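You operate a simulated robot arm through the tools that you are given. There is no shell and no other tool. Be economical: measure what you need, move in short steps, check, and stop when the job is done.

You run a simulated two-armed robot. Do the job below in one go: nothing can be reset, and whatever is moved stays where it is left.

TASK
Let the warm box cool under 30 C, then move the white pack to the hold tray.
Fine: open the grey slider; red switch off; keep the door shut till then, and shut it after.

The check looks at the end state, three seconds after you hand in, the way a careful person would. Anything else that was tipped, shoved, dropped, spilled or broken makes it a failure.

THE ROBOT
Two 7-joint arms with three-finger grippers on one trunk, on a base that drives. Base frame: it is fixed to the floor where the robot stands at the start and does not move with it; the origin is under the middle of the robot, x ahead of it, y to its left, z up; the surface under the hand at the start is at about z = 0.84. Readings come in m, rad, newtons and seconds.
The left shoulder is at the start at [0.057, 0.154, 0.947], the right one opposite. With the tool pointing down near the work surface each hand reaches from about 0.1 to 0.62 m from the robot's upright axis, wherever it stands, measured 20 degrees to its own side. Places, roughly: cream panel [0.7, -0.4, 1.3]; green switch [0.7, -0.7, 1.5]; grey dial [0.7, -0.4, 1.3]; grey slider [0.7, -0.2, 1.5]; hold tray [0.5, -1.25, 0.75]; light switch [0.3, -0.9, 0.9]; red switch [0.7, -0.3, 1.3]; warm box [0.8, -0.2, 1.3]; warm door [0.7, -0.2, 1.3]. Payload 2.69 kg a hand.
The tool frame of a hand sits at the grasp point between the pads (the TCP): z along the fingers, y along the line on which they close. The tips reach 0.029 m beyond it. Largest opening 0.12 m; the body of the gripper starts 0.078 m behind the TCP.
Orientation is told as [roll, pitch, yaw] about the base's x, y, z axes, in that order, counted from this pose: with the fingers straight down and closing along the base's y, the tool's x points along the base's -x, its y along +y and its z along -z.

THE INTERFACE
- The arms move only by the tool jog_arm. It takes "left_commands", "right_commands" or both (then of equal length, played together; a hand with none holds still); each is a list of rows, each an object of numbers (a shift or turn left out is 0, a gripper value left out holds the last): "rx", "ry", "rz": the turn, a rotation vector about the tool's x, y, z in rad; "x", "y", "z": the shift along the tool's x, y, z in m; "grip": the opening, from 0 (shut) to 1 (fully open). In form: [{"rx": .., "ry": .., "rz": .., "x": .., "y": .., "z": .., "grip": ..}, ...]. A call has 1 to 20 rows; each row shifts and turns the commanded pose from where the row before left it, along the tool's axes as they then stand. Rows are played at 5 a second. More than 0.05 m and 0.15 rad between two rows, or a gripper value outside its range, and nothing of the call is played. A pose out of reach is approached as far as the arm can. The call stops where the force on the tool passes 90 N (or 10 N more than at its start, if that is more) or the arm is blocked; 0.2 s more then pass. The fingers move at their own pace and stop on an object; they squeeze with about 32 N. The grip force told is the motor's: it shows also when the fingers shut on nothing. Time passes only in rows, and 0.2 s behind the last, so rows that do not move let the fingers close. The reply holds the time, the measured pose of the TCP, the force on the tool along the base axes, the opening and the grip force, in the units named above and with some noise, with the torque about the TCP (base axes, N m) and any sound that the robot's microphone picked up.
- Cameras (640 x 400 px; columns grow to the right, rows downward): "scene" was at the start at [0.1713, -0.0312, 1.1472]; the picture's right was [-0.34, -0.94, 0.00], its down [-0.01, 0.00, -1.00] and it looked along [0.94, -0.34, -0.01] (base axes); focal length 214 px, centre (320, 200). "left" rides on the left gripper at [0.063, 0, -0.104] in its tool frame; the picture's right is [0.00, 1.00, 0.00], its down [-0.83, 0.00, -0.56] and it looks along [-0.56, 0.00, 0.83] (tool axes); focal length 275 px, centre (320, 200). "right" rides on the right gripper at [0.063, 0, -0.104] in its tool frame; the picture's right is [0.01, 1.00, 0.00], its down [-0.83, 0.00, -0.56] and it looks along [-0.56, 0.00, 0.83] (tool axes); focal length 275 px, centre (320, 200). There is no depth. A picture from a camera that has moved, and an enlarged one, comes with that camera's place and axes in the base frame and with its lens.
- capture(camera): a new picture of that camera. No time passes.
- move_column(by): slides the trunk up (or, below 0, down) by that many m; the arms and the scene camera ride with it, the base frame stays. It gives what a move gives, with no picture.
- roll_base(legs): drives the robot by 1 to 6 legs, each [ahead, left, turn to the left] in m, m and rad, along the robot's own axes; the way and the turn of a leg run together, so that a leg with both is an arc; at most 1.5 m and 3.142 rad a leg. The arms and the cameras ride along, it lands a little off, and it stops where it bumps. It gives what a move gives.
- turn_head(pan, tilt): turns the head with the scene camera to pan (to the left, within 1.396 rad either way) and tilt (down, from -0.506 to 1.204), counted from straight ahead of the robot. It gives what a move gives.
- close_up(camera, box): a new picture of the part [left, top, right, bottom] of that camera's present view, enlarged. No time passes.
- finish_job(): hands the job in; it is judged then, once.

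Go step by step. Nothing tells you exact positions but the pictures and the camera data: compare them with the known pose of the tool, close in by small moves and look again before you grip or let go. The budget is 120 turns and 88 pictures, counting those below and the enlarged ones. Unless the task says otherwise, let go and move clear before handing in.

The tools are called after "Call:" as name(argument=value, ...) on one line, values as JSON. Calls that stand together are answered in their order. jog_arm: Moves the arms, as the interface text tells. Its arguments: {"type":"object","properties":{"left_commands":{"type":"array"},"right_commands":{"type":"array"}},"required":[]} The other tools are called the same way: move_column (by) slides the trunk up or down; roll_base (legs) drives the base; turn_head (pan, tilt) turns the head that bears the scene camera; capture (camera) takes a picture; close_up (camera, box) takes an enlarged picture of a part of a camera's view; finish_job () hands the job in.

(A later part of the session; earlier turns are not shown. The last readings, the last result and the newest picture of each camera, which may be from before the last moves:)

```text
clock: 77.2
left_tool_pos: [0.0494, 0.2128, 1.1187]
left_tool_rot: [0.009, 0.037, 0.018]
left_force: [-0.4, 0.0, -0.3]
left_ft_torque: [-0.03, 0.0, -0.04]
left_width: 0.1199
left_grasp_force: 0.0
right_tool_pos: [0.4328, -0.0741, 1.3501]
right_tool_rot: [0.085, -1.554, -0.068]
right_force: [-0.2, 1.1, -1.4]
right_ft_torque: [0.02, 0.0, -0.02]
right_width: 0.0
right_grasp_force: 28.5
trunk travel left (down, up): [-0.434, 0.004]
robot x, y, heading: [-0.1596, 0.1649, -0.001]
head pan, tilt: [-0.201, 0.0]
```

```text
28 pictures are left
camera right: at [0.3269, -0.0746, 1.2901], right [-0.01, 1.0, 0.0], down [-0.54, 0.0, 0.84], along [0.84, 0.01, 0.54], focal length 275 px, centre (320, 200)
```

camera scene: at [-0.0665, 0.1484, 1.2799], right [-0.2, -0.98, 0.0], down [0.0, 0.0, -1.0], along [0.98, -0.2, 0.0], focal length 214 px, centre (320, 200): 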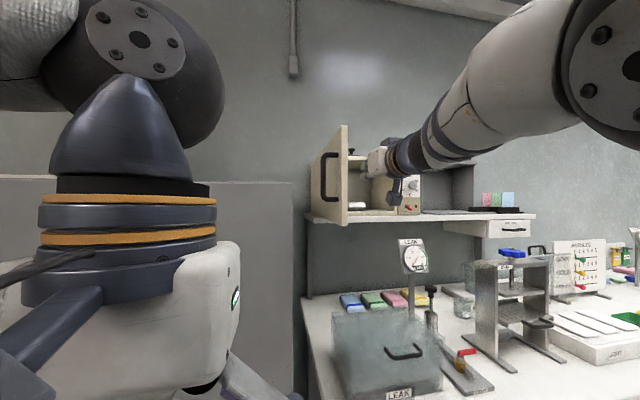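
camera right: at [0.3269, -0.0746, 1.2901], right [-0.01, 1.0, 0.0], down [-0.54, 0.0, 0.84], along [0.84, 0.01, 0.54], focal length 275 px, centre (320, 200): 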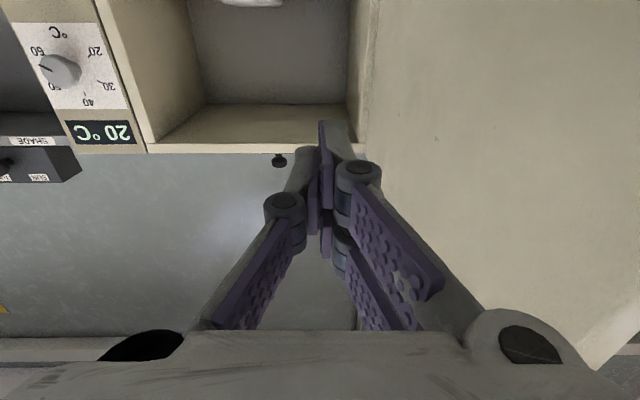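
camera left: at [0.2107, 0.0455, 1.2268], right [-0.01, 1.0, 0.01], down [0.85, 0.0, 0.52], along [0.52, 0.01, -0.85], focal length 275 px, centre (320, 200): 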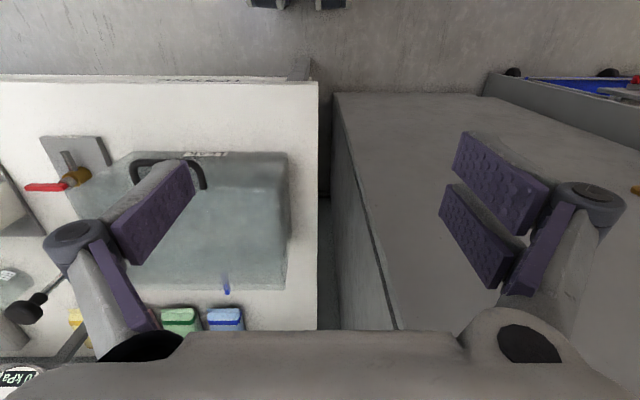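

The door is open near 90°. I drive right to clear it and look into the box.

Call:
roll_base(legs=[[0, -0.18, 0]])

Call:
turn_head(pan=-0.2, tilt=0.0)

Call:
close_up(camera="scene", box=[240, 120, 440, 245])

```text
clock: 79.2
left_tool_pos: [0.0498, 0.0349, 1.1194]
left_tool_rot: [0.012, 0.038, 0.018]
left_force: [1.3, -0.4, 0.6]
left_ft_torque: [0.01, 0.0, -0.02]
left_width: 0.1201
left_grasp_force: 0.1
right_tool_pos: [0.4342, -0.2513, 1.3506]
right_tool_rot: [0.11, -1.554, -0.097]
right_force: [0.4, 0.2, 0.3]
right_ft_torque: [0.02, 0.02, 0.0]
right_width: 0.0
right_grasp_force: 28.9
trunk travel left (down, up): [-0.434, 0.004]
robot x, y, heading: [-0.159, -0.0102, 0.004]
head pan, tilt: [-0.201, 0.0]
```

```text
clock: 79.8
left_tool_pos: [0.0502, 0.0365, 1.1191]
left_tool_rot: [0.011, 0.038, 0.015]
left_force: [0.0, 1.4, 0.8]
left_ft_torque: [-0.01, -0.03, 0.0]
left_width: 0.12
left_grasp_force: 0.0
right_tool_pos: [0.4347, -0.2511, 1.352]
right_tool_rot: [0.095, -1.552, -0.082]
right_force: [0.6, -1.0, 0.8]
right_ft_torque: [-0.02, 0.01, -0.04]
right_width: 0.0
right_grasp_force: 29.1
trunk travel left (down, up): [-0.434, 0.004]
robot x, y, heading: [-0.16, -0.011, 0.004]
head pan, tilt: [-0.201, 0.0]
```

```text
3.20 times, centred on (340, 182) of scene
camera zoom: at [-0.066, -0.0291, 1.2799], right [-0.2, -0.98, 0.0], down [0.0, 0.0, -1.0], along [0.98, -0.2, 0.0], focal length 686 px, centre (256, 256)
```

zoom: 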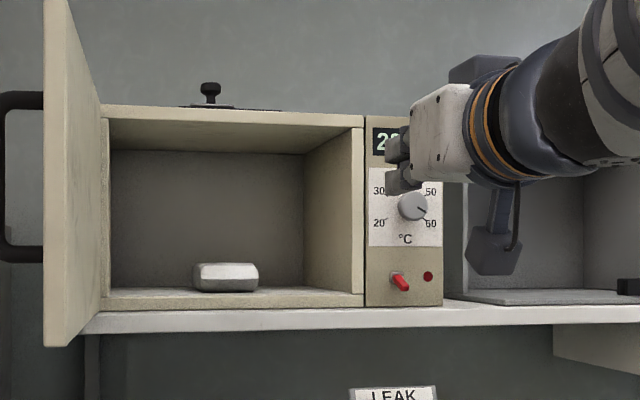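

The white pack sits on the box floor. I roll the hand camera-up again (21 small steps) for a top view grasp.

Call:
jog_arm(right_commands=[{"rz": 0.15, "grip": 0.5}, {"rz": 0.15}, {"rz": 0.15}, {"rz": 0.15}, {"rz": 0.15}, {"rz": 0.15}, {"rz": 0.15}, {"rz": 0.15}, {"rz": 0.15}, {"rz": 0.15}, {"rz": 0.15}, {"rz": 0.15}, {"rz": 0.15}, {"rz": 0.15}, {"rz": 0.15}, {"rz": 0.15}, {"rz": 0.15}, {"rz": 0.15}, {"rz": 0.15}, {"rz": 0.15}])

Call:
jog_arm(right_commands=[{"rz": 0.14}, {"ry": 0.15}, {"ry": 0.15}])

Call:
capture(camera="right")

```text
clock: 84.0
left_tool_pos: [0.05, 0.0354, 1.12]
left_tool_rot: [0.01, 0.037, 0.018]
left_force: [0.4, -0.3, 0.3]
left_ft_torque: [0.0, -0.02, -0.02]
left_width: 0.1199
left_grasp_force: 0.0
right_tool_pos: [0.434, -0.2509, 1.3514]
right_tool_rot: [1.439, 1.43, -1.687]
right_force: [-0.4, -0.3, -0.5]
right_ft_torque: [0.03, 0.04, 0.04]
right_width: 0.0602
right_grasp_force: 0.1
trunk travel left (down, up): [-0.434, 0.004]
robot x, y, heading: [-0.1605, -0.0092, 0.004]
head pan, tilt: [-0.201, 0.0]
```

```text
clock: 84.8
left_tool_pos: [0.0496, 0.0365, 1.1185]
left_tool_rot: [0.01, 0.04, 0.018]
left_force: [0.4, -0.1, 0.3]
left_ft_torque: [0.01, 0.03, 0.02]
left_width: 0.1201
left_grasp_force: 0.0
right_tool_pos: [0.4342, -0.2517, 1.352]
right_tool_rot: [3.129, 1.29, 0.004]
right_force: [-0.5, -0.1, 0.1]
right_ft_torque: [0.0, -0.02, 0.03]
right_width: 0.0599
right_grasp_force: 0.0
trunk travel left (down, up): [-0.434, 0.004]
robot x, y, heading: [-0.1609, -0.0119, 0.005]
head pan, tilt: [-0.201, 0.0]
```

```text
26 pictures are left
camera right: at [0.3155, -0.252, 1.3829], right [0.01, -1.0, 0.01], down [-0.3, -0.01, -0.95], along [0.95, 0.01, -0.3], focal length 275 px, centre (320, 200)
```

right: 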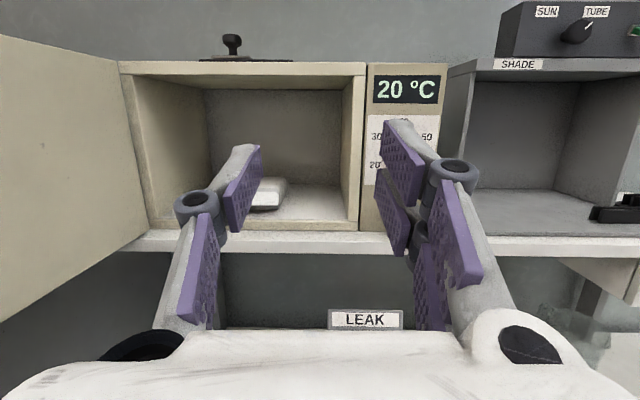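

The roll succeeded. I tilt the fingers downward (about 0.5 rad) and centre on the pack at y about -0.166.

Call:
jog_arm(right_commands=[{"ry": -0.15, "grip": 1.0}, {"ry": -0.15}, {"ry": -0.15, "y": -0.03}, {"ry": -0.15, "y": -0.03}, {"ry": -0.15, "y": -0.024}, {"ry": -0.05}])

Call:
capture(camera="right")

```text
clock: 86.2
left_tool_pos: [0.0496, 0.0355, 1.1185]
left_tool_rot: [0.011, 0.038, 0.017]
left_force: [-0.1, 0.0, -1.1]
left_ft_torque: [-0.01, -0.01, -0.03]
left_width: 0.12
left_grasp_force: 0.0
right_tool_pos: [0.4339, -0.1778, 1.3581]
right_tool_rot: [-0.052, 1.092, 3.087]
right_force: [-0.7, -0.2, -0.4]
right_ft_torque: [0.01, 0.02, -0.02]
right_width: 0.1199
right_grasp_force: 0.0
right hand out of reach, approached as far as the arm can: row 6
trunk travel left (down, up): [-0.434, 0.004]
robot x, y, heading: [-0.1598, -0.0094, 0.001]
head pan, tilt: [-0.201, 0.0]
```

```text
25 pictures are left
camera right: at [0.3695, -0.179, 1.4624], right [-0.01, -1.0, -0.02], down [-0.88, 0.02, -0.48], along [0.48, 0.01, -0.88], focal length 275 px, centre (320, 200)
```

right: 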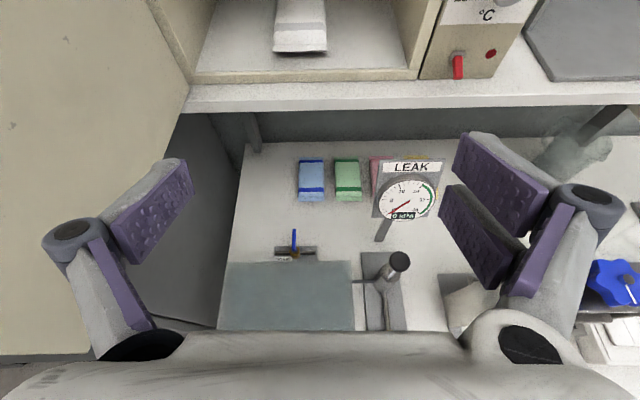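

The pack's front is at about (0.712, -0.154), floor z 1.24, width about 6.6 cm: a grasp from above-front fits. I adjust tilt and y, then drive forward.

Call:
jog_arm(right_commands=[{"ry": 0.12}, {"y": -0.012}, {"y": -0.012}])

Call:
roll_base(legs=[[0.2, 0, 0]])

Call:
capture(camera="right")

```text
clock: 87.0
left_tool_pos: [0.0494, 0.037, 1.1185]
left_tool_rot: [0.007, 0.039, 0.019]
left_force: [-0.4, 0.1, 0.6]
left_ft_torque: [0.02, 0.0, -0.01]
left_width: 0.1199
left_grasp_force: 0.1
right_tool_pos: [0.4318, -0.1421, 1.351]
right_tool_rot: [0.003, 1.175, -3.125]
right_force: [0.9, 0.4, 1.0]
right_ft_torque: [-0.04, 0.02, -0.02]
right_width: 0.1199
right_grasp_force: 0.1
trunk travel left (down, up): [-0.434, 0.004]
robot x, y, heading: [-0.158, -0.0133, 0.004]
head pan, tilt: [-0.201, 0.0]
```

```text
clock: 88.5
left_tool_pos: [0.247, 0.0355, 1.1177]
left_tool_rot: [0.008, 0.038, 0.013]
left_force: [1.6, -0.4, 0.5]
left_ft_torque: [-0.01, -0.02, -0.02]
left_width: 0.1201
left_grasp_force: 0.1
right_tool_pos: [0.6296, -0.145, 1.3493]
right_tool_rot: [0.005, 1.172, -3.126]
right_force: [0.7, 0.1, 0.3]
right_ft_torque: [-0.01, -0.01, -0.01]
right_width: 0.1201
right_grasp_force: 0.0
trunk travel left (down, up): [-0.434, 0.004]
robot x, y, heading: [0.0381, -0.0134, 0.003]
head pan, tilt: [-0.201, 0.0]
```

```text
24 pictures are left
camera right: at [0.5569, -0.1443, 1.449], right [0.01, -1.0, 0.01], down [-0.83, -0.01, -0.55], along [0.55, 0.0, -0.83], focal length 275 px, centre (320, 200)
```

right: 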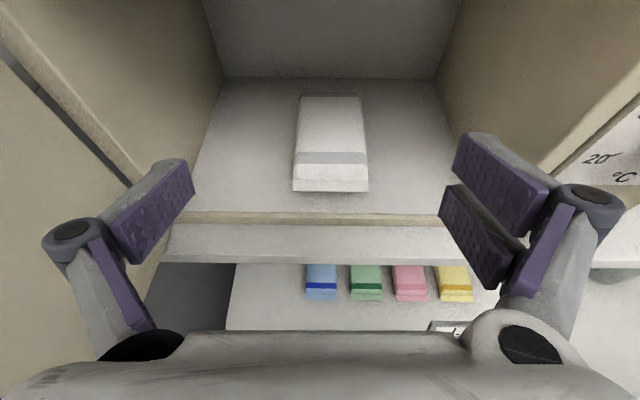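

Excellent view: pack spans x 0.705–0.805, centred at y -0.154. Approach in steps.

Call:
jog_arm(right_commands=[{"y": 0.009}, {"z": 0.037, "x": -0.0077}, {"z": 0.037, "x": -0.0077}, {"z": 0.037, "x": -0.0077}])

Call:
capture(camera="right")

```text
clock: 89.5
left_tool_pos: [0.2476, 0.0363, 1.1173]
left_tool_rot: [0.01, 0.041, 0.016]
left_force: [0.0, -0.7, 0.1]
left_ft_torque: [-0.01, 0.01, -0.03]
left_width: 0.1199
left_grasp_force: 0.0
right_tool_pos: [0.7047, -0.1516, 1.2916]
right_tool_rot: [-0.011, 1.169, 3.126]
right_force: [-0.2, 0.1, 0.2]
right_ft_torque: [-0.01, 0.0, -0.01]
right_width: 0.1197
right_grasp_force: 0.0
right hand out of reach, approached as far as the arm can: row 4
trunk travel left (down, up): [-0.434, 0.004]
robot x, y, heading: [0.0392, -0.0122, -0.004]
head pan, tilt: [-0.201, 0.0]
```

```text
23 pictures are left
camera right: at [0.6322, -0.1508, 1.3894], right [0.0, -1.0, 0.0], down [-0.84, 0.0, -0.55], along [0.55, 0.0, -0.84], focal length 275 px, centre (320, 200)
```

right: 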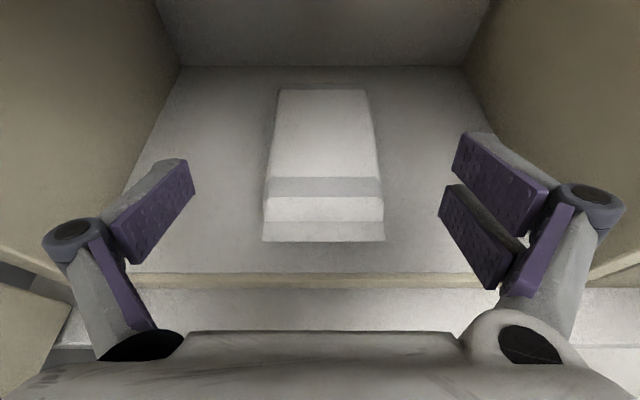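

Near the reach limit; I drive 1.5 cm forward and come down with a slightly flatter tilt.

Call:
roll_base(legs=[[0.016, 0, 0]])

Call:
jog_arm(right_commands=[{"ry": 0.08}, {"x": -0.025, "z": 0.01}, {"z": 0.02}, {"z": 0.015}])

Call:
capture(camera="right")

```text
clock: 90.3
left_tool_pos: [0.2622, 0.0351, 1.1192]
left_tool_rot: [0.01, 0.038, 0.014]
left_force: [0.6, 0.4, -0.3]
left_ft_torque: [0.0, 0.03, -0.02]
left_width: 0.1201
left_grasp_force: 0.2
right_tool_pos: [0.7203, -0.1513, 1.2934]
right_tool_rot: [-0.013, 1.172, 3.124]
right_force: [0.2, 0.0, 0.1]
right_ft_torque: [0.01, -0.04, -0.05]
right_width: 0.1203
right_grasp_force: 0.0
trunk travel left (down, up): [-0.434, 0.004]
robot x, y, heading: [0.0578, -0.0064, 0.0]
head pan, tilt: [-0.201, 0.0]
```

```text
clock: 91.3
left_tool_pos: [0.2614, 0.0352, 1.1207]
left_tool_rot: [0.011, 0.034, 0.014]
left_force: [-0.2, 0.2, 0.4]
left_ft_torque: [-0.01, -0.02, 0.0]
left_width: 0.1201
left_grasp_force: 0.1
right_tool_pos: [0.7502, -0.1535, 1.2606]
right_tool_rot: [-0.004, 1.264, 3.133]
right_force: [-4.9, -3.6, 13.7]
right_ft_torque: [-0.95, 0.11, -0.29]
right_width: 0.1208
right_grasp_force: 0.0
trunk travel left (down, up): [-0.434, 0.004]
robot x, y, heading: [0.0516, -0.0091, 0.001]
head pan, tilt: [-0.201, 0.0]
```

```text
22 pictures are left
camera right: at [0.6689, -0.1523, 1.3522], right [0.0, -1.0, 0.0], down [-0.78, 0.0, -0.62], along [0.62, 0.0, -0.78], focal length 275 px, centre (320, 200)
```

right: 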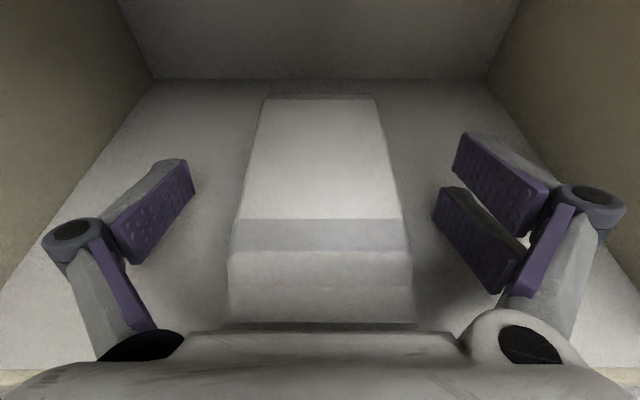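

The fingertips just touch the floor; raise 5 mm and close on the pack.

Call:
jog_arm(right_commands=[{"x": 0.006}, {"grip": 0.3}, {}, {"grip": 0.2}, {}, {}])

Call:
capture(camera="right")

```text
clock: 92.7
left_tool_pos: [0.26, 0.0372, 1.1211]
left_tool_rot: [0.008, 0.034, 0.016]
left_force: [-0.4, 0.5, -0.3]
left_ft_torque: [0.02, 0.07, 0.0]
left_width: 0.1202
left_grasp_force: 0.0
right_tool_pos: [0.751, -0.1506, 1.2656]
right_tool_rot: [-0.015, 1.266, 3.124]
right_force: [-4.8, -2.4, 29.2]
right_ft_torque: [-1.09, -0.17, -0.13]
right_width: 0.0651
right_grasp_force: 32.4
trunk travel left (down, up): [-0.434, 0.004]
robot x, y, heading: [0.0551, -0.0117, -0.004]
head pan, tilt: [-0.201, 0.0]
```

```text
21 pictures are left
camera right: at [0.6699, -0.1505, 1.3576], right [0.0, -1.0, 0.0], down [-0.78, 0.0, -0.62], along [0.62, 0.0, -0.78], focal length 275 px, centre (320, 200)
```

right: 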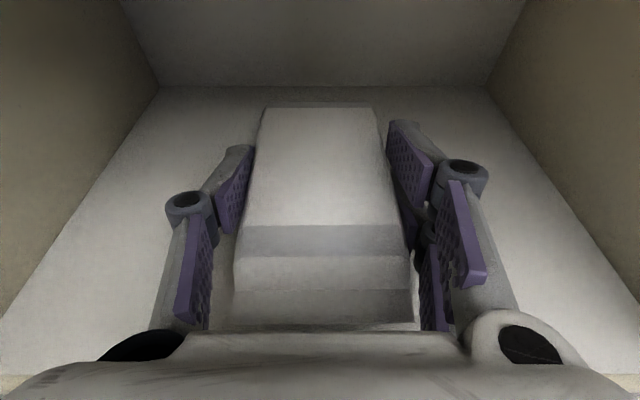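

Gripped at 65 mm. Lift 3 cm and drive back out.

Call:
jog_arm(right_commands=[{"x": 0.01}, {"x": 0.01}, {"x": 0.008}])

Call:
capture(camera="right")

```text
clock: 93.5
left_tool_pos: [0.2598, 0.035, 1.1207]
left_tool_rot: [0.009, 0.035, 0.015]
left_force: [-0.3, -0.2, 0.2]
left_ft_torque: [-0.02, -0.02, -0.04]
left_width: 0.12
left_grasp_force: 0.1
right_tool_pos: [0.7507, -0.1522, 1.2659]
right_tool_rot: [-0.013, 1.264, 3.124]
right_force: [-4.5, -3.0, 30.4]
right_ft_torque: [-1.13, -0.22, -0.15]
right_width: 0.0651
right_grasp_force: 32.3
right hand out of reach, approached as far as the arm can: row 1, 2, 3
trunk travel left (down, up): [-0.434, 0.004]
robot x, y, heading: [0.057, -0.009, -0.001]
head pan, tilt: [-0.201, 0.0]
```

```text
20 pictures are left
camera right: at [0.6699, -0.1505, 1.3576], right [0.0, -1.0, 0.0], down [-0.78, 0.0, -0.63], along [0.63, 0.0, -0.78], focal length 275 px, centre (320, 200)
```

right: 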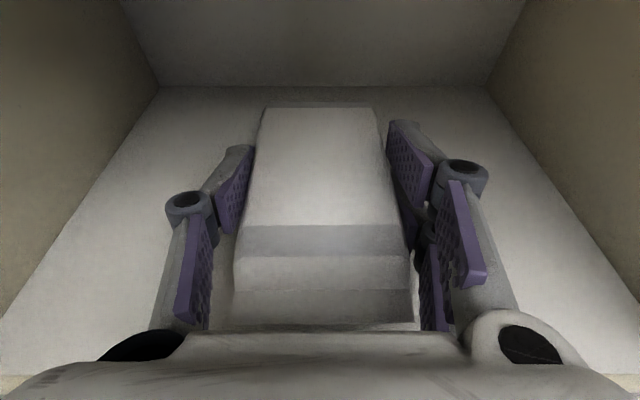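

At full stretch it can't rise straight; lift while drawing back.

Call:
jog_arm(right_commands=[{"x": 0.012, "z": -0.01}, {"x": 0.012, "z": -0.012}, {"x": 0.012, "z": -0.012}, {"x": 0.008, "z": -0.01}])

Call:
capture(camera="right")

```text
clock: 94.5
left_tool_pos: [0.2632, 0.0353, 1.1177]
left_tool_rot: [0.01, 0.039, 0.016]
left_force: [-1.2, -1.3, 0.7]
left_ft_torque: [0.03, -0.02, 0.01]
left_width: 0.1199
left_grasp_force: 0.1
right_tool_pos: [0.7252, -0.1529, 1.3134]
right_tool_rot: [-0.019, 1.25, 3.121]
right_force: [-0.2, -0.3, -0.9]
right_ft_torque: [0.01, 0.0, 0.01]
right_width: 0.0653
right_grasp_force: 32.0
right hand out of reach, approached as far as the arm can: row 3
trunk travel left (down, up): [-0.434, 0.004]
robot x, y, heading: [0.0553, -0.014, 0.001]
head pan, tilt: [-0.201, 0.0]
```

```text
19 pictures are left
camera right: at [0.6435, -0.1525, 1.4068], right [0.0, -1.0, 0.0], down [-0.79, 0.0, -0.61], along [0.61, 0.0, -0.79], focal length 275 px, centre (320, 200)
```

right: 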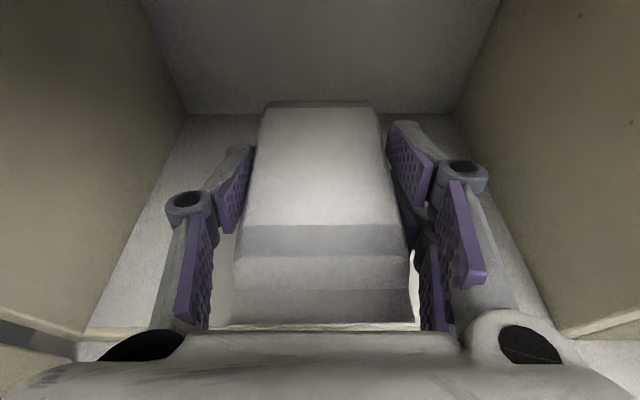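

The pack is lifted. I drive back 0.3 m and look for the hold tray.

Call:
roll_base(legs=[[-0.32, 0, 0]])

Call:
turn_head(pan=-1.1, tilt=0.35)

Call:
capture(camera="scene")

```text
clock: 96.7
left_tool_pos: [-0.0776, 0.036, 1.1178]
left_tool_rot: [0.011, 0.037, 0.015]
left_force: [-0.1, 0.0, 0.3]
left_ft_torque: [-0.04, -0.03, 0.0]
left_width: 0.12
left_grasp_force: 0.1
right_tool_pos: [0.3836, -0.1542, 1.3139]
right_tool_rot: [-0.019, 1.252, 3.121]
right_force: [0.0, 0.3, 0.0]
right_ft_torque: [0.01, 0.04, -0.01]
right_width: 0.0652
right_grasp_force: 32.0
trunk travel left (down, up): [-0.434, 0.004]
robot x, y, heading: [-0.2842, -0.0107, -0.004]
head pan, tilt: [-0.201, 0.0]
```

```text
clock: 97.9
left_tool_pos: [-0.0773, 0.0359, 1.1191]
left_tool_rot: [0.009, 0.039, 0.014]
left_force: [-0.9, -0.1, -0.4]
left_ft_torque: [-0.01, 0.05, 0.01]
left_width: 0.1196
left_grasp_force: 0.2
right_tool_pos: [0.3835, -0.1546, 1.314]
right_tool_rot: [-0.017, 1.251, 3.122]
right_force: [-0.5, 0.2, -0.5]
right_ft_torque: [0.0, 0.05, -0.01]
right_width: 0.065
right_grasp_force: 32.2
trunk travel left (down, up): [-0.434, 0.004]
robot x, y, heading: [-0.2867, -0.0112, 0.003]
head pan, tilt: [-1.1, 0.351]
```

```text
18 pictures are left
camera scene: at [-0.2388, -0.094, 1.2474], right [-0.89, -0.45, 0.0], down [-0.16, 0.31, -0.94], along [0.43, -0.84, -0.34], focal length 214 px, centre (320, 200)
```

scene: 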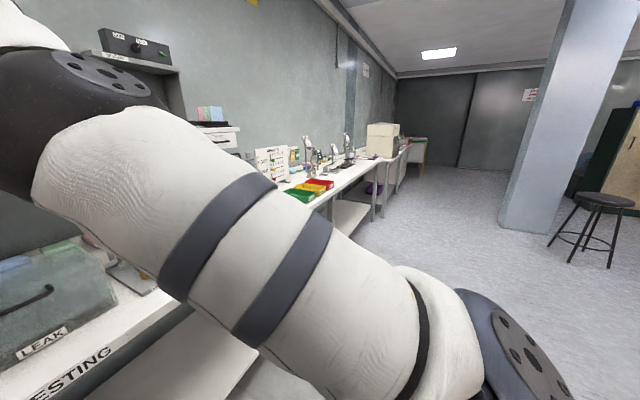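

The trays (green/yellow/red) are down the bench. I drive right about 0.9 m, hand high, and look at the labels.

Call:
roll_base(legs=[[0, -0.9, 0]])

Call:
turn_head(pan=-0.3, tilt=0.5)

Call:
capture(camera="scene")

```text
clock: 105.3
left_tool_pos: [-0.0742, -0.8706, 1.1184]
left_tool_rot: [0.011, 0.038, 0.024]
left_force: [-0.8, -1.2, 0.0]
left_ft_torque: [-0.01, 0.02, -0.02]
left_width: 0.1201
left_grasp_force: 0.1
right_tool_pos: [0.3873, -1.054, 1.3143]
right_tool_rot: [-0.018, 1.251, 3.132]
right_force: [1.3, -0.4, -0.2]
right_ft_torque: [0.0, 0.04, -0.02]
right_width: 0.0649
right_grasp_force: 32.2
trunk travel left (down, up): [-0.434, 0.004]
robot x, y, heading: [-0.2818, -0.9176, 0.009]
head pan, tilt: [-1.1, 0.351]
```

```text
clock: 106.4
left_tool_pos: [-0.074, -0.8709, 1.1188]
left_tool_rot: [0.011, 0.041, 0.025]
left_force: [0.4, 0.6, -0.5]
left_ft_torque: [-0.01, 0.01, 0.05]
left_width: 0.12
left_grasp_force: 0.0
right_tool_pos: [0.3897, -1.0549, 1.3151]
right_tool_rot: [-0.018, 1.252, 3.13]
right_force: [0.3, 0.2, -0.7]
right_ft_torque: [0.01, 0.0, 0.0]
right_width: 0.0649
right_grasp_force: 31.7
trunk travel left (down, up): [-0.434, 0.004]
robot x, y, heading: [-0.2774, -0.9179, 0.013]
head pan, tilt: [-0.3, 0.499]
```

```text
17 pictures are left
camera scene: at [-0.1896, -0.9458, 1.2337], right [-0.29, -0.96, 0.0], down [-0.46, 0.14, -0.88], along [0.84, -0.25, -0.48], focal length 214 px, centre (320, 200)
```

scene: 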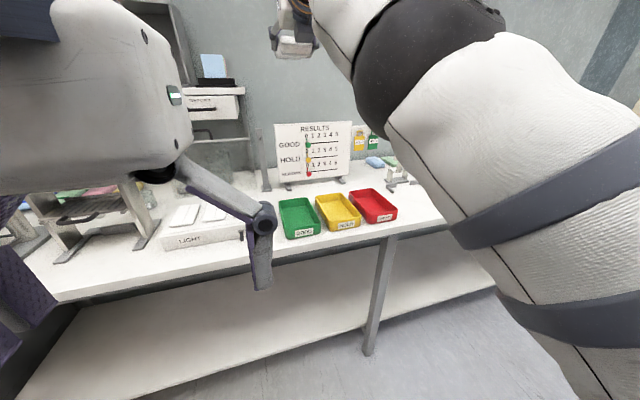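

Call:
close_up(camera="scene", box=[260, 170, 410, 260])

```text
4.27 times, centred on (335, 215) of scene
camera zoom: at [-0.1896, -0.9458, 1.2337], right [-0.29, -0.96, 0.0], down [-0.46, 0.14, -0.88], along [0.84, -0.25, -0.48], focal length 915 px, centre (256, 136)
```

zoom: 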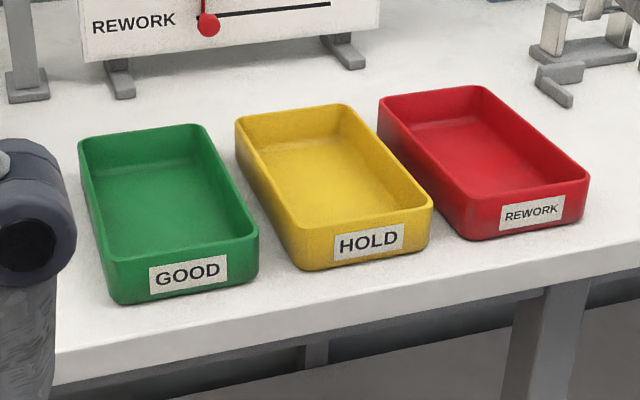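

The yellow HOLD tray spans x 0.435–0.65, y -1.17 to -1.30, rim z about 0.78, table about 0.74. I drive so the pack is over it, then check before lowering.

Call:
roll_base(legs=[[0, -0.175, 0], [0.165, 0, 0]])

Call:
move_column(by=-0.3)

Call:
capture(camera="right")

Call:
capture(camera="scene")

```text
clock: 109.4
left_tool_pos: [0.0953, -1.0398, 1.1194]
left_tool_rot: [0.01, 0.038, 0.021]
left_force: [0.2, -0.8, 0.4]
left_ft_torque: [0.02, 0.02, -0.03]
left_width: 0.1203
left_grasp_force: 0.0
right_tool_pos: [0.5584, -1.2262, 1.3133]
right_tool_rot: [-0.016, 1.25, 3.128]
right_force: [0.9, 0.1, -0.5]
right_ft_torque: [-0.02, 0.0, 0.0]
right_width: 0.0652
right_grasp_force: 31.9
trunk travel left (down, up): [-0.434, 0.004]
robot x, y, heading: [-0.1144, -1.0867, 0.006]
head pan, tilt: [-0.3, 0.499]
```

```text
clock: 110.1
left_tool_pos: [0.1116, -1.0378, 1.0865]
left_tool_rot: [0.009, 0.057, 0.031]
left_force: [10.4, 1.3, -4.4]
left_ft_torque: [-0.18, 0.92, -0.1]
left_width: 0.1198
left_grasp_force: 0.0
right_tool_pos: [0.5912, -1.2262, 1.2286]
right_tool_rot: [-0.009, 1.164, 3.133]
right_force: [0.2, -0.1, 1.0]
right_ft_torque: [0.0, 0.07, 0.02]
right_width: 0.0649
right_grasp_force: 32.0
trunk travel left (down, up): [-0.409, 0.029]
robot x, y, heading: [-0.1137, -1.0867, 0.004]
head pan, tilt: [-0.3, 0.499]
stopped: the force on the tool passed its limit at 128 N (the readings are from after the stop); the commanded pose is now the measured one
```

```text
15 pictures are left
camera right: at [0.5195, -1.2259, 1.328], right [0.0, -1.0, 0.0], down [-0.84, 0.0, -0.54], along [0.54, 0.0, -0.84], focal length 275 px, centre (320, 200)
```

right: 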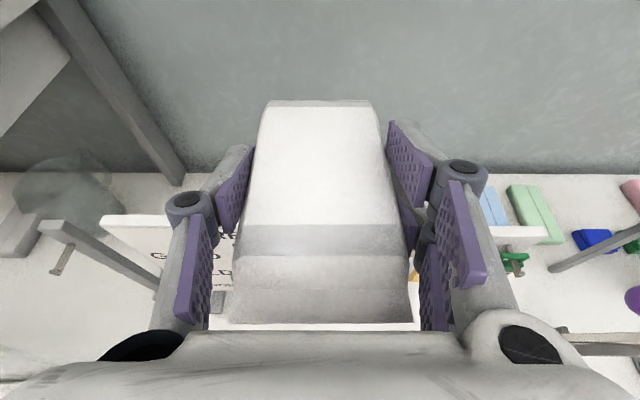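

```text
14 pictures are left
camera scene: at [0.0119, -1.114, 1.2056], right [-0.29, -0.96, 0.0], down [-0.46, 0.14, -0.88], along [0.84, -0.25, -0.48], focal length 214 px, centre (320, 200)
```

scene: 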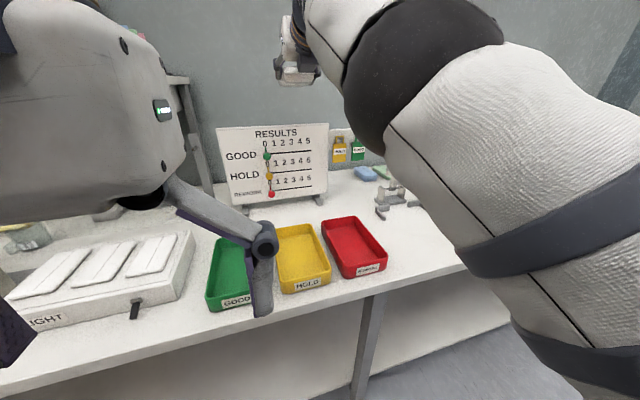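

The left hand, folded back, struck the robot's own body as the trunk came down. I move the left hand forward and up, then continue.

Call:
jog_arm(left_commands=[{"x": -0.03, "z": -0.03}, {"x": -0.03, "z": -0.03}, {"x": -0.035, "z": -0.03}, {"x": -0.035, "z": -0.02}])

Call:
move_column(by=-0.15)

Call:
capture(camera="scene")

```text
clock: 111.1
left_tool_pos: [0.2417, -1.0352, 1.1902]
left_tool_rot: [0.01, 0.055, 0.03]
left_force: [-0.7, 0.0, 0.1]
left_ft_torque: [0.0, 0.05, -0.01]
left_width: 0.1202
left_grasp_force: 0.0
right_tool_pos: [0.5892, -1.2269, 1.2322]
right_tool_rot: [-0.013, 1.166, 3.132]
right_force: [0.1, -1.2, -0.7]
right_ft_torque: [0.0, -0.03, 0.02]
right_width: 0.0652
right_grasp_force: 31.7
trunk travel left (down, up): [-0.409, 0.029]
robot x, y, heading: [-0.114, -1.0892, 0.007]
head pan, tilt: [-0.3, 0.499]
```

```text
clock: 112.9
left_tool_pos: [0.2979, -1.0334, 0.9583]
left_tool_rot: [0.016, 0.287, 0.033]
left_force: [-0.5, 0.2, 0.3]
left_ft_torque: [0.0, 0.0, -0.01]
left_width: 0.1201
left_grasp_force: 0.0
right_tool_pos: [0.6152, -1.2244, 1.0151]
right_tool_rot: [-0.014, 1.061, 3.132]
right_force: [-11.5, -1.6, -3.5]
right_ft_torque: [0.12, -0.83, -0.12]
right_width: 0.0644
right_grasp_force: 31.8
trunk travel left (down, up): [-0.259, 0.179]
robot x, y, heading: [-0.112, -1.0865, 0.009]
head pan, tilt: [-0.3, 0.499]
```

```text
13 pictures are left
camera scene: at [0.0741, -1.1141, 1.0416], right [-0.29, -0.96, 0.0], down [-0.46, 0.14, -0.88], along [0.84, -0.25, -0.48], focal length 214 px, centre (320, 200)
```

scene: 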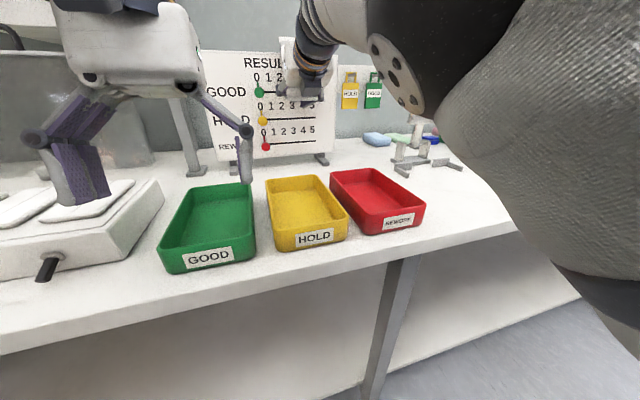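

The right hand seems to have drifted forward close to the results board (11 N). I back the base off 6 cm and check.

Call:
roll_base(legs=[[-0.06, 0, 0]])

Call:
capture(camera="right")

Call:
capture(camera="scene")

```text
clock: 113.8
left_tool_pos: [0.2375, -1.0336, 0.9592]
left_tool_rot: [0.012, 0.286, 0.031]
left_force: [-0.4, -0.4, 0.5]
left_ft_torque: [-0.01, -0.04, -0.02]
left_width: 0.1203
left_grasp_force: 0.0
right_tool_pos: [0.5549, -1.2279, 1.0178]
right_tool_rot: [-0.01, 1.068, 3.137]
right_force: [-0.9, 0.5, 0.0]
right_ft_torque: [0.0, 0.0, 0.01]
right_width: 0.0645
right_grasp_force: 32.0
trunk travel left (down, up): [-0.259, 0.179]
robot x, y, heading: [-0.173, -1.0873, 0.004]
head pan, tilt: [-0.3, 0.499]
```

```text
12 pictures are left
camera right: at [0.4936, -1.2267, 1.1241], right [0.0, -1.0, 0.0], down [-0.89, 0.0, -0.46], along [0.46, 0.0, -0.89], focal length 275 px, centre (320, 200)
```

right: 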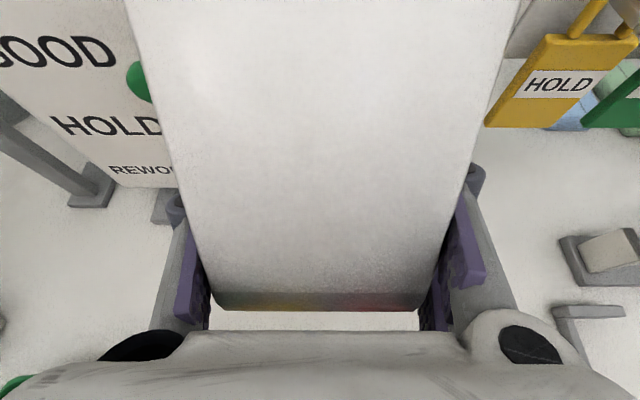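

```text
11 pictures are left
camera scene: at [0.0139, -1.1145, 1.0418], right [-0.29, -0.96, 0.0], down [-0.46, 0.14, -0.88], along [0.84, -0.26, -0.48], focal length 214 px, centre (320, 200)
```

scene: 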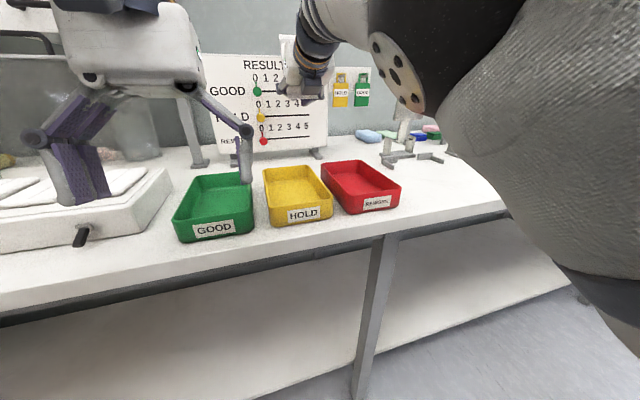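

The pack has swung in the grip to be about square to the fingers, so pointing the fingers straight down will level it. I rotate the hand down, drawing it back a little.

Call:
jog_arm(right_commands=[{"z": -0.03, "ry": -0.1}, {"z": -0.03, "ry": -0.12}, {"z": -0.03, "ry": -0.12}, {"ry": -0.12, "x": -0.02}, {"ry": -0.12, "x": -0.02}, {"ry": -0.12}, {"ry": -0.12}, {"ry": -0.12}, {"ry": -0.13}])

Call:
capture(camera="scene")

```text
clock: 115.8
left_tool_pos: [0.2377, -1.0358, 0.9588]
left_tool_rot: [0.015, 0.287, 0.031]
left_force: [0.3, -0.7, 0.4]
left_ft_torque: [-0.02, 0.02, 0.0]
left_width: 0.1197
left_grasp_force: 0.1
right_tool_pos: [0.3783, -1.2451, 1.004]
right_tool_rot: [-0.004, 0.185, -3.14]
right_force: [-0.5, 0.2, -0.7]
right_ft_torque: [0.0, 0.0, 0.0]
right_width: 0.0646
right_grasp_force: 32.0
right hand out of reach, approached as far as the arm can: row 1, 3, 4, 5, 6, 7, 8, 9
trunk travel left (down, up): [-0.259, 0.179]
robot x, y, heading: [-0.1748, -1.095, 0.007]
head pan, tilt: [-0.3, 0.499]
```

```text
10 pictures are left
camera scene: at [0.0146, -1.1148, 1.0417], right [-0.29, -0.96, 0.0], down [-0.46, 0.14, -0.88], along [0.84, -0.26, -0.48], focal length 214 px, centre (320, 200)
```

scene: 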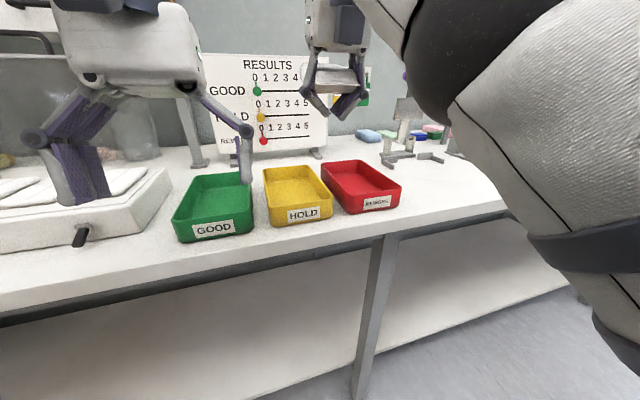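

The pack is now about level, held above the tips. Zoom in to see how it sits in the fingers.

Call:
close_up(camera="scene", box=[270, 0, 410, 130])

```text
3.08 times, centred on (340, 65) of scene
camera zoom: at [0.0146, -1.1148, 1.0417], right [-0.29, -0.96, 0.0], down [-0.46, 0.14, -0.88], along [0.84, -0.26, -0.48], focal length 660 px, centre (258, 615)
```

zoom: 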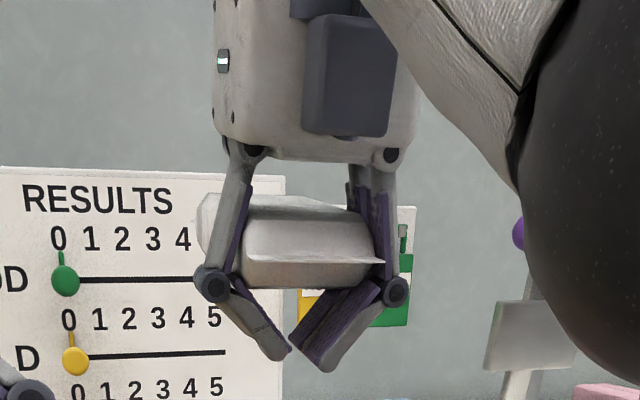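

The fingers cage the pack, tips curled under it. I drive forward over the HOLD tray and lower most of the way.

Call:
roll_base(legs=[[0.14, 0, 0]])

Call:
jog_arm(right_commands=[{"z": 0.04, "x": -0.007, "y": -0.005}, {"z": 0.04, "x": -0.007, "y": -0.005}, {"z": 0.04, "x": -0.007}])

Call:
capture(camera="scene")

```text
clock: 117.2
left_tool_pos: [0.3771, -1.0324, 0.9591]
left_tool_rot: [0.012, 0.287, 0.036]
left_force: [0.7, 0.6, -0.5]
left_ft_torque: [-0.02, 0.03, 0.04]
left_width: 0.1197
left_grasp_force: 0.0
right_tool_pos: [0.5193, -1.2411, 1.0039]
right_tool_rot: [-0.006, 0.187, -3.132]
right_force: [-0.2, -0.9, -0.3]
right_ft_torque: [-0.02, 0.01, 0.0]
right_width: 0.0646
right_grasp_force: 32.0
trunk travel left (down, up): [-0.259, 0.179]
robot x, y, heading: [-0.0337, -1.085, 0.009]
head pan, tilt: [-0.3, 0.499]
```

```text
clock: 118.0
left_tool_pos: [0.3703, -1.0321, 0.9604]
left_tool_rot: [0.014, 0.283, 0.035]
left_force: [0.2, 0.4, -0.3]
left_ft_torque: [0.02, 0.0, -0.01]
left_width: 0.1199
left_grasp_force: 0.1
right_tool_pos: [0.5412, -1.2269, 0.8894]
right_tool_rot: [-0.004, 0.186, -3.134]
right_force: [-35.9, -1.3, 4.4]
right_ft_torque: [0.0, -2.59, -0.42]
right_width: 0.0656
right_grasp_force: 32.2
right hand out of reach, approached as far as the arm can: row 1, 2, 3
trunk travel left (down, up): [-0.259, 0.179]
robot x, y, heading: [-0.0319, -1.0894, 0.009]
head pan, tilt: [-0.3, 0.499]
```

```text
8 pictures are left
camera scene: at [0.1485, -1.1129, 1.0425], right [-0.29, -0.96, 0.0], down [-0.46, 0.14, -0.88], along [0.84, -0.25, -0.48], focal length 214 px, centre (320, 200)
```

scene: 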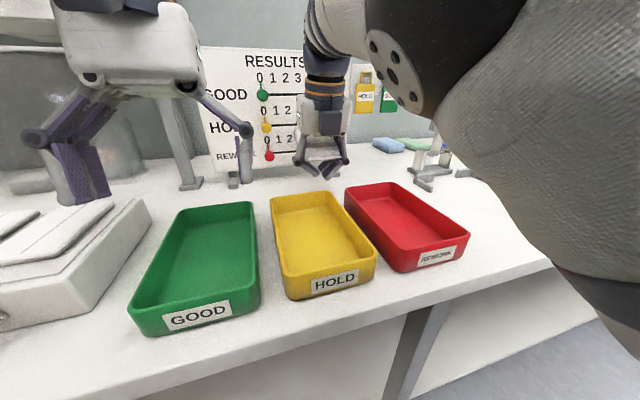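

Re-triangulating with the new views, the table is at z ≈ 0.845 and the HOLD tray at x 0.29–0.455, y -1.12 to -1.215 — I'm beyond it, pressing on the results board. I ease back and lift up right away.

Call:
jog_arm(right_commands=[{"x": -0.02}, {"x": -0.015, "z": -0.02}, {"z": -0.045}, {"z": -0.045}, {"z": -0.045}])

Call:
roll_base(legs=[[-0.15, 0, 0]])

Call:
capture(camera="scene")

```text
clock: 119.2
left_tool_pos: [0.3749, -1.032, 0.9594]
left_tool_rot: [0.014, 0.284, 0.034]
left_force: [-0.2, 0.9, 0.0]
left_ft_torque: [-0.03, -0.02, 0.0]
left_width: 0.1198
left_grasp_force: 0.1
right_tool_pos: [0.4979, -1.2401, 1.0268]
right_tool_rot: [-0.003, 0.19, -3.13]
right_force: [0.9, 0.5, -0.5]
right_ft_torque: [0.03, 0.02, 0.0]
right_width: 0.0659
right_grasp_force: 31.9
right hand out of reach, approached as far as the arm can: row 1, 2, 4, 5
trunk travel left (down, up): [-0.259, 0.179]
robot x, y, heading: [-0.037, -1.0845, 0.009]
head pan, tilt: [-0.3, 0.499]
```

```text
clock: 120.5
left_tool_pos: [0.2298, -1.033, 0.9578]
left_tool_rot: [0.014, 0.285, 0.038]
left_force: [-0.7, 0.4, -0.9]
left_ft_torque: [-0.01, 0.0, 0.04]
left_width: 0.12
left_grasp_force: 0.0
right_tool_pos: [0.3536, -1.2411, 1.027]
right_tool_rot: [-0.005, 0.191, -3.132]
right_force: [-0.6, 0.6, -0.8]
right_ft_torque: [0.02, -0.02, -0.01]
right_width: 0.0657
right_grasp_force: 32.1
trunk travel left (down, up): [-0.259, 0.179]
robot x, y, heading: [-0.1809, -1.0894, 0.013]
head pan, tilt: [-0.3, 0.499]
```

```text
7 pictures are left
camera scene: at [0.0071, -1.1139, 1.0418], right [-0.29, -0.96, 0.0], down [-0.46, 0.14, -0.88], along [0.84, -0.25, -0.48], focal length 214 px, centre (320, 200)
```

scene: 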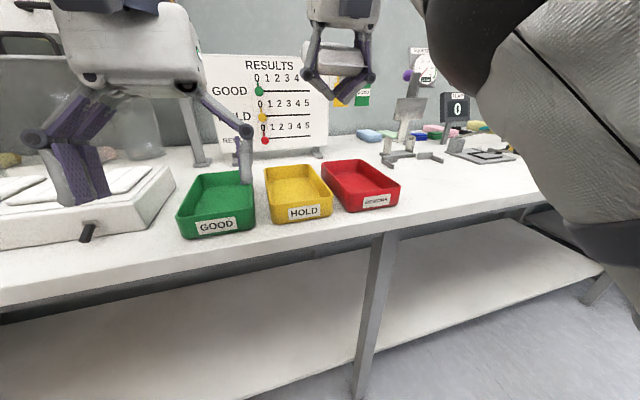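

The board still stands and the pack is held. The tray centre is about (0.365, -1.172); I shift left 7 cm and view from above.

Call:
roll_base(legs=[[-0.01, 0.069, 0]])

Call:
capture(camera="right")

```text
clock: 121.7
left_tool_pos: [0.2204, -0.967, 0.9604]
left_tool_rot: [0.012, 0.288, 0.037]
left_force: [0.0, 0.7, 0.1]
left_ft_torque: [-0.02, 0.0, 0.0]
left_width: 0.12
left_grasp_force: 0.0
right_tool_pos: [0.3443, -1.1759, 1.028]
right_tool_rot: [-0.005, 0.187, -3.131]
right_force: [0.9, 0.1, -1.0]
right_ft_torque: [0.0, 0.0, 0.0]
right_width: 0.0657
right_grasp_force: 32.3
trunk travel left (down, up): [-0.259, 0.179]
robot x, y, heading: [-0.1906, -1.0229, 0.007]
head pan, tilt: [-0.3, 0.499]
```

```text
6 pictures are left
camera right: at [0.3857, -1.1746, 1.1412], right [0.02, -1.0, 0.0], down [-0.92, -0.02, 0.39], along [-0.39, 0.0, -0.92], focal length 275 px, centre (320, 200)
```

right: 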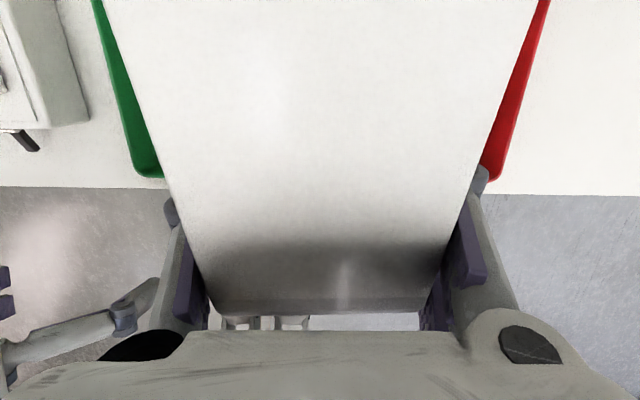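

The pack is centred over the HOLD tray in y and x. Level the hand, lower until the tips are just inside the rim.

Call:
jog_arm(right_commands=[{"ry": -0.1}, {"ry": -0.09}, {"z": 0.04}, {"z": 0.04}, {"z": 0.03}, {"z": 0.015}])

Call:
capture(camera="scene")

```text
clock: 123.1
left_tool_pos: [0.2192, -0.9678, 0.9592]
left_tool_rot: [0.013, 0.284, 0.037]
left_force: [0.0, -0.3, 0.1]
left_ft_torque: [0.0, 0.02, -0.01]
left_width: 0.1199
left_grasp_force: 0.0
right_tool_pos: [0.3572, -1.1864, 0.8845]
right_tool_rot: [-0.003, 0.05, -3.131]
right_force: [-0.1, 0.7, -0.3]
right_ft_torque: [0.0, 0.0, 0.0]
right_width: 0.0659
right_grasp_force: 31.5
right hand out of reach, approached as far as the arm can: row 1, 2, 3, 4, 5
trunk travel left (down, up): [-0.259, 0.179]
robot x, y, heading: [-0.1915, -1.0217, 0.008]
head pan, tilt: [-0.3, 0.499]
```

```text
5 pictures are left
camera scene: at [-0.0028, -1.0489, 1.0417], right [-0.29, -0.96, 0.0], down [-0.46, 0.14, -0.88], along [0.84, -0.25, -0.48], focal length 214 px, centre (320, 200)
```

scene: 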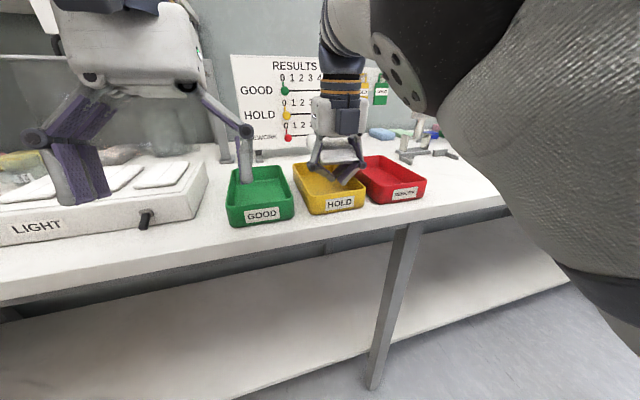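

The hand is at the HOLD tray, slightly to the right. Shift left 1 cm, raise 1 cm, then open slowly.

Call:
jog_arm(right_commands=[{"z": -0.012}, {"y": -0.011}, {"grip": 0.57}, {"grip": 0.6}, {"grip": 0.63}, {"grip": 0.66}, {"grip": 0.69}, {"grip": 0.72}, {}])

Call:
close_up(camera="scene", box=[220, 90, 440, 230])

```text
clock: 125.1
left_tool_pos: [0.2196, -0.9677, 0.959]
left_tool_rot: [0.012, 0.286, 0.037]
left_force: [-0.3, -0.3, -0.3]
left_ft_torque: [-0.04, 0.0, -0.02]
left_width: 0.1202
left_grasp_force: 0.1
right_tool_pos: [0.3566, -1.1727, 0.8976]
right_tool_rot: [-0.006, 0.048, -3.129]
right_force: [0.0, 1.8, 8.8]
right_ft_torque: [0.08, 0.17, 0.09]
right_width: 0.0874
right_grasp_force: 5.5
right hand out of reach, approached as far as the arm can: row 2
trunk travel left (down, up): [-0.259, 0.179]
robot x, y, heading: [-0.1903, -1.0245, 0.013]
head pan, tilt: [-0.3, 0.499]
```

```text
2.86 times, centred on (330, 160) of scene
camera zoom: at [-0.0032, -1.0486, 1.0418], right [-0.29, -0.96, 0.0], down [-0.46, 0.14, -0.88], along [0.84, -0.25, -0.48], focal length 613 px, centre (291, 314)
```

zoom: 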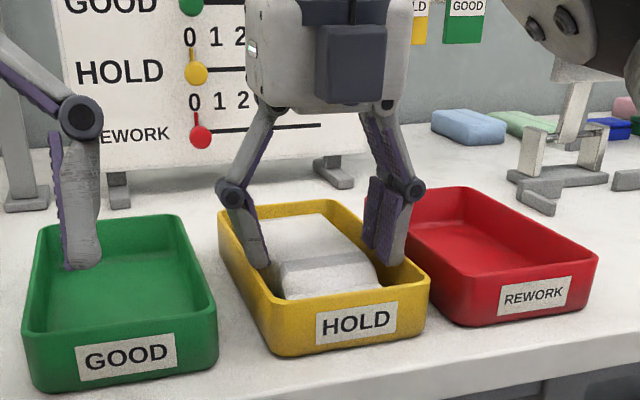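

The pack lies in the HOLD tray. The fingers graze the tray walls, so I ease them in slightly and lift straight up, then raise the trunk.

Call:
jog_arm(right_commands=[{"grip": 0.69}, {"z": -0.03}, {"z": -0.04}, {"z": -0.045}, {"z": -0.045}])

Call:
close_up(camera="scene", box=[220, 90, 440, 230])

```text
clock: 126.3
left_tool_pos: [0.2198, -0.9678, 0.9589]
left_tool_rot: [0.013, 0.285, 0.036]
left_force: [-0.9, 0.8, -0.1]
left_ft_torque: [-0.05, 0.05, -0.01]
left_width: 0.1201
left_grasp_force: 0.1
right_tool_pos: [0.3274, -1.1823, 1.0045]
right_tool_rot: [-0.006, 0.053, -3.129]
right_force: [0.8, 0.7, -1.0]
right_ft_torque: [-0.01, 0.03, -0.01]
right_width: 0.0826
right_grasp_force: 0.1
right hand out of reach, approached as far as the arm can: row 4, 5
trunk travel left (down, up): [-0.259, 0.179]
robot x, y, heading: [-0.1887, -1.0236, 0.008]
head pan, tilt: [-0.3, 0.499]
```

```text
2.86 times, centred on (330, 160) of scene
camera zoom: at [-0.0025, -1.0489, 1.0416], right [-0.29, -0.96, 0.0], down [-0.46, 0.14, -0.88], along [0.84, -0.25, -0.48], focal length 613 px, centre (291, 314)
```

zoom: 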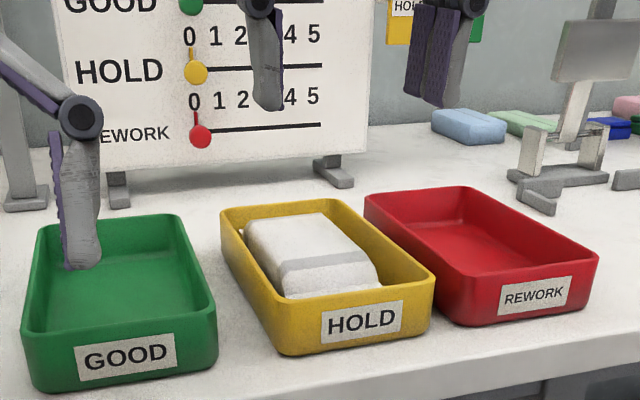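

The pack rests in the HOLD tray. Now back off, raise the trunk and turn the hand forward for shutting the door.

Call:
roll_base(legs=[[-0.2, 0, 0]])

Call:
move_column(by=0.17)

Call:
jog_arm(right_commands=[{"grip": 0, "z": -0.04}, {"z": -0.04}, {"ry": 0.15}, {"ry": 0.15}, {"ry": 0.15}, {"ry": 0.15}, {"ry": 0.15}, {"ry": 0.15}, {"ry": 0.15}, {"ry": 0.15}, {"ry": 0.15}, {"ry": 0.12}, {"x": 0.04}, {"x": 0.04}])

```text
clock: 127.9
left_tool_pos: [0.0199, -0.9714, 0.9588]
left_tool_rot: [0.015, 0.287, 0.031]
left_force: [0.1, 0.9, -0.5]
left_ft_torque: [0.03, -0.03, 0.04]
left_width: 0.1201
left_grasp_force: 0.1
right_tool_pos: [0.1267, -1.185, 1.0038]
right_tool_rot: [-0.005, 0.051, -3.134]
right_force: [-1.1, -0.8, -0.3]
right_ft_torque: [0.06, 0.0, -0.02]
right_width: 0.0829
right_grasp_force: 0.1
trunk travel left (down, up): [-0.259, 0.179]
robot x, y, heading: [-0.3911, -1.0252, 0.002]
head pan, tilt: [-0.3, 0.499]
```

```text
clock: 129.8
left_tool_pos: [-0.0168, -0.9715, 1.1869]
left_tool_rot: [0.009, 0.137, 0.03]
left_force: [1.3, 0.3, -0.1]
left_ft_torque: [-0.01, 0.03, 0.01]
left_width: 0.1201
left_grasp_force: 0.1
right_tool_pos: [-0.0068, -1.1876, 1.3477]
right_tool_rot: [-0.008, 0.446, -3.137]
right_force: [0.2, 0.7, -0.4]
right_ft_torque: [-0.03, 0.0, 0.0]
right_width: 0.0824
right_grasp_force: 0.1
trunk travel left (down, up): [-0.429, 0.009]
robot x, y, heading: [-0.3875, -1.0249, 0.002]
head pan, tilt: [-0.3, 0.499]
```

```text
clock: 132.8
left_tool_pos: [-0.0181, -0.9733, 1.1893]
left_tool_rot: [0.01, 0.134, 0.031]
left_force: [0.2, 0.8, -0.5]
left_ft_torque: [0.01, 0.0, 0.04]
left_width: 0.1202
left_grasp_force: 0.1
right_tool_pos: [0.0974, -1.2542, 1.6344]
right_tool_rot: [-3.13, 1.216, 0.018]
right_force: [0.3, -0.3, 0.4]
right_ft_torque: [-0.03, -0.01, 0.02]
right_width: 0.0002
right_grasp_force: 28.5
right hand out of reach, approached as far as the arm can: row 1, 2, 3, 4, 5, 6, 7, 8, 9, 10, 11, 12
trunk travel left (down, up): [-0.429, 0.009]
robot x, y, heading: [-0.3945, -1.02, 0.005]
head pan, tilt: [-0.3, 0.499]
```

The trunk's lean changed the pose; the hand now points up. Level it and bring it down to z about 1.34.

Call:
jog_arm(right_commands=[{"ry": -0.12, "z": 0.03}, {"ry": -0.12, "z": 0.03}, {"ry": -0.11, "z": 0.03}, {"x": -0.045}, {"x": -0.045}, {"x": -0.045}, {"x": -0.045}, {"x": -0.045}, {"x": -0.04}, {"z": 0.02}])

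```text
clock: 135.0
left_tool_pos: [-0.0189, -0.9728, 1.1901]
left_tool_rot: [0.01, 0.131, 0.031]
left_force: [0.3, 0.4, 0.0]
left_ft_torque: [0.01, 0.04, 0.01]
left_width: 0.1201
left_grasp_force: 0.1
right_tool_pos: [0.2074, -1.2823, 1.3616]
right_tool_rot: [-3.124, 1.366, 0.027]
right_force: [0.5, -0.8, 0.3]
right_ft_torque: [-0.04, -0.04, 0.01]
right_width: 0.0
right_grasp_force: 28.3
right hand out of reach, approached as far as the arm can: row 1, 2, 3, 5, 6, 7, 8
trunk travel left (down, up): [-0.429, 0.009]
robot x, y, heading: [-0.3917, -1.0239, 0.002]
head pan, tilt: [-0.3, 0.499]
```

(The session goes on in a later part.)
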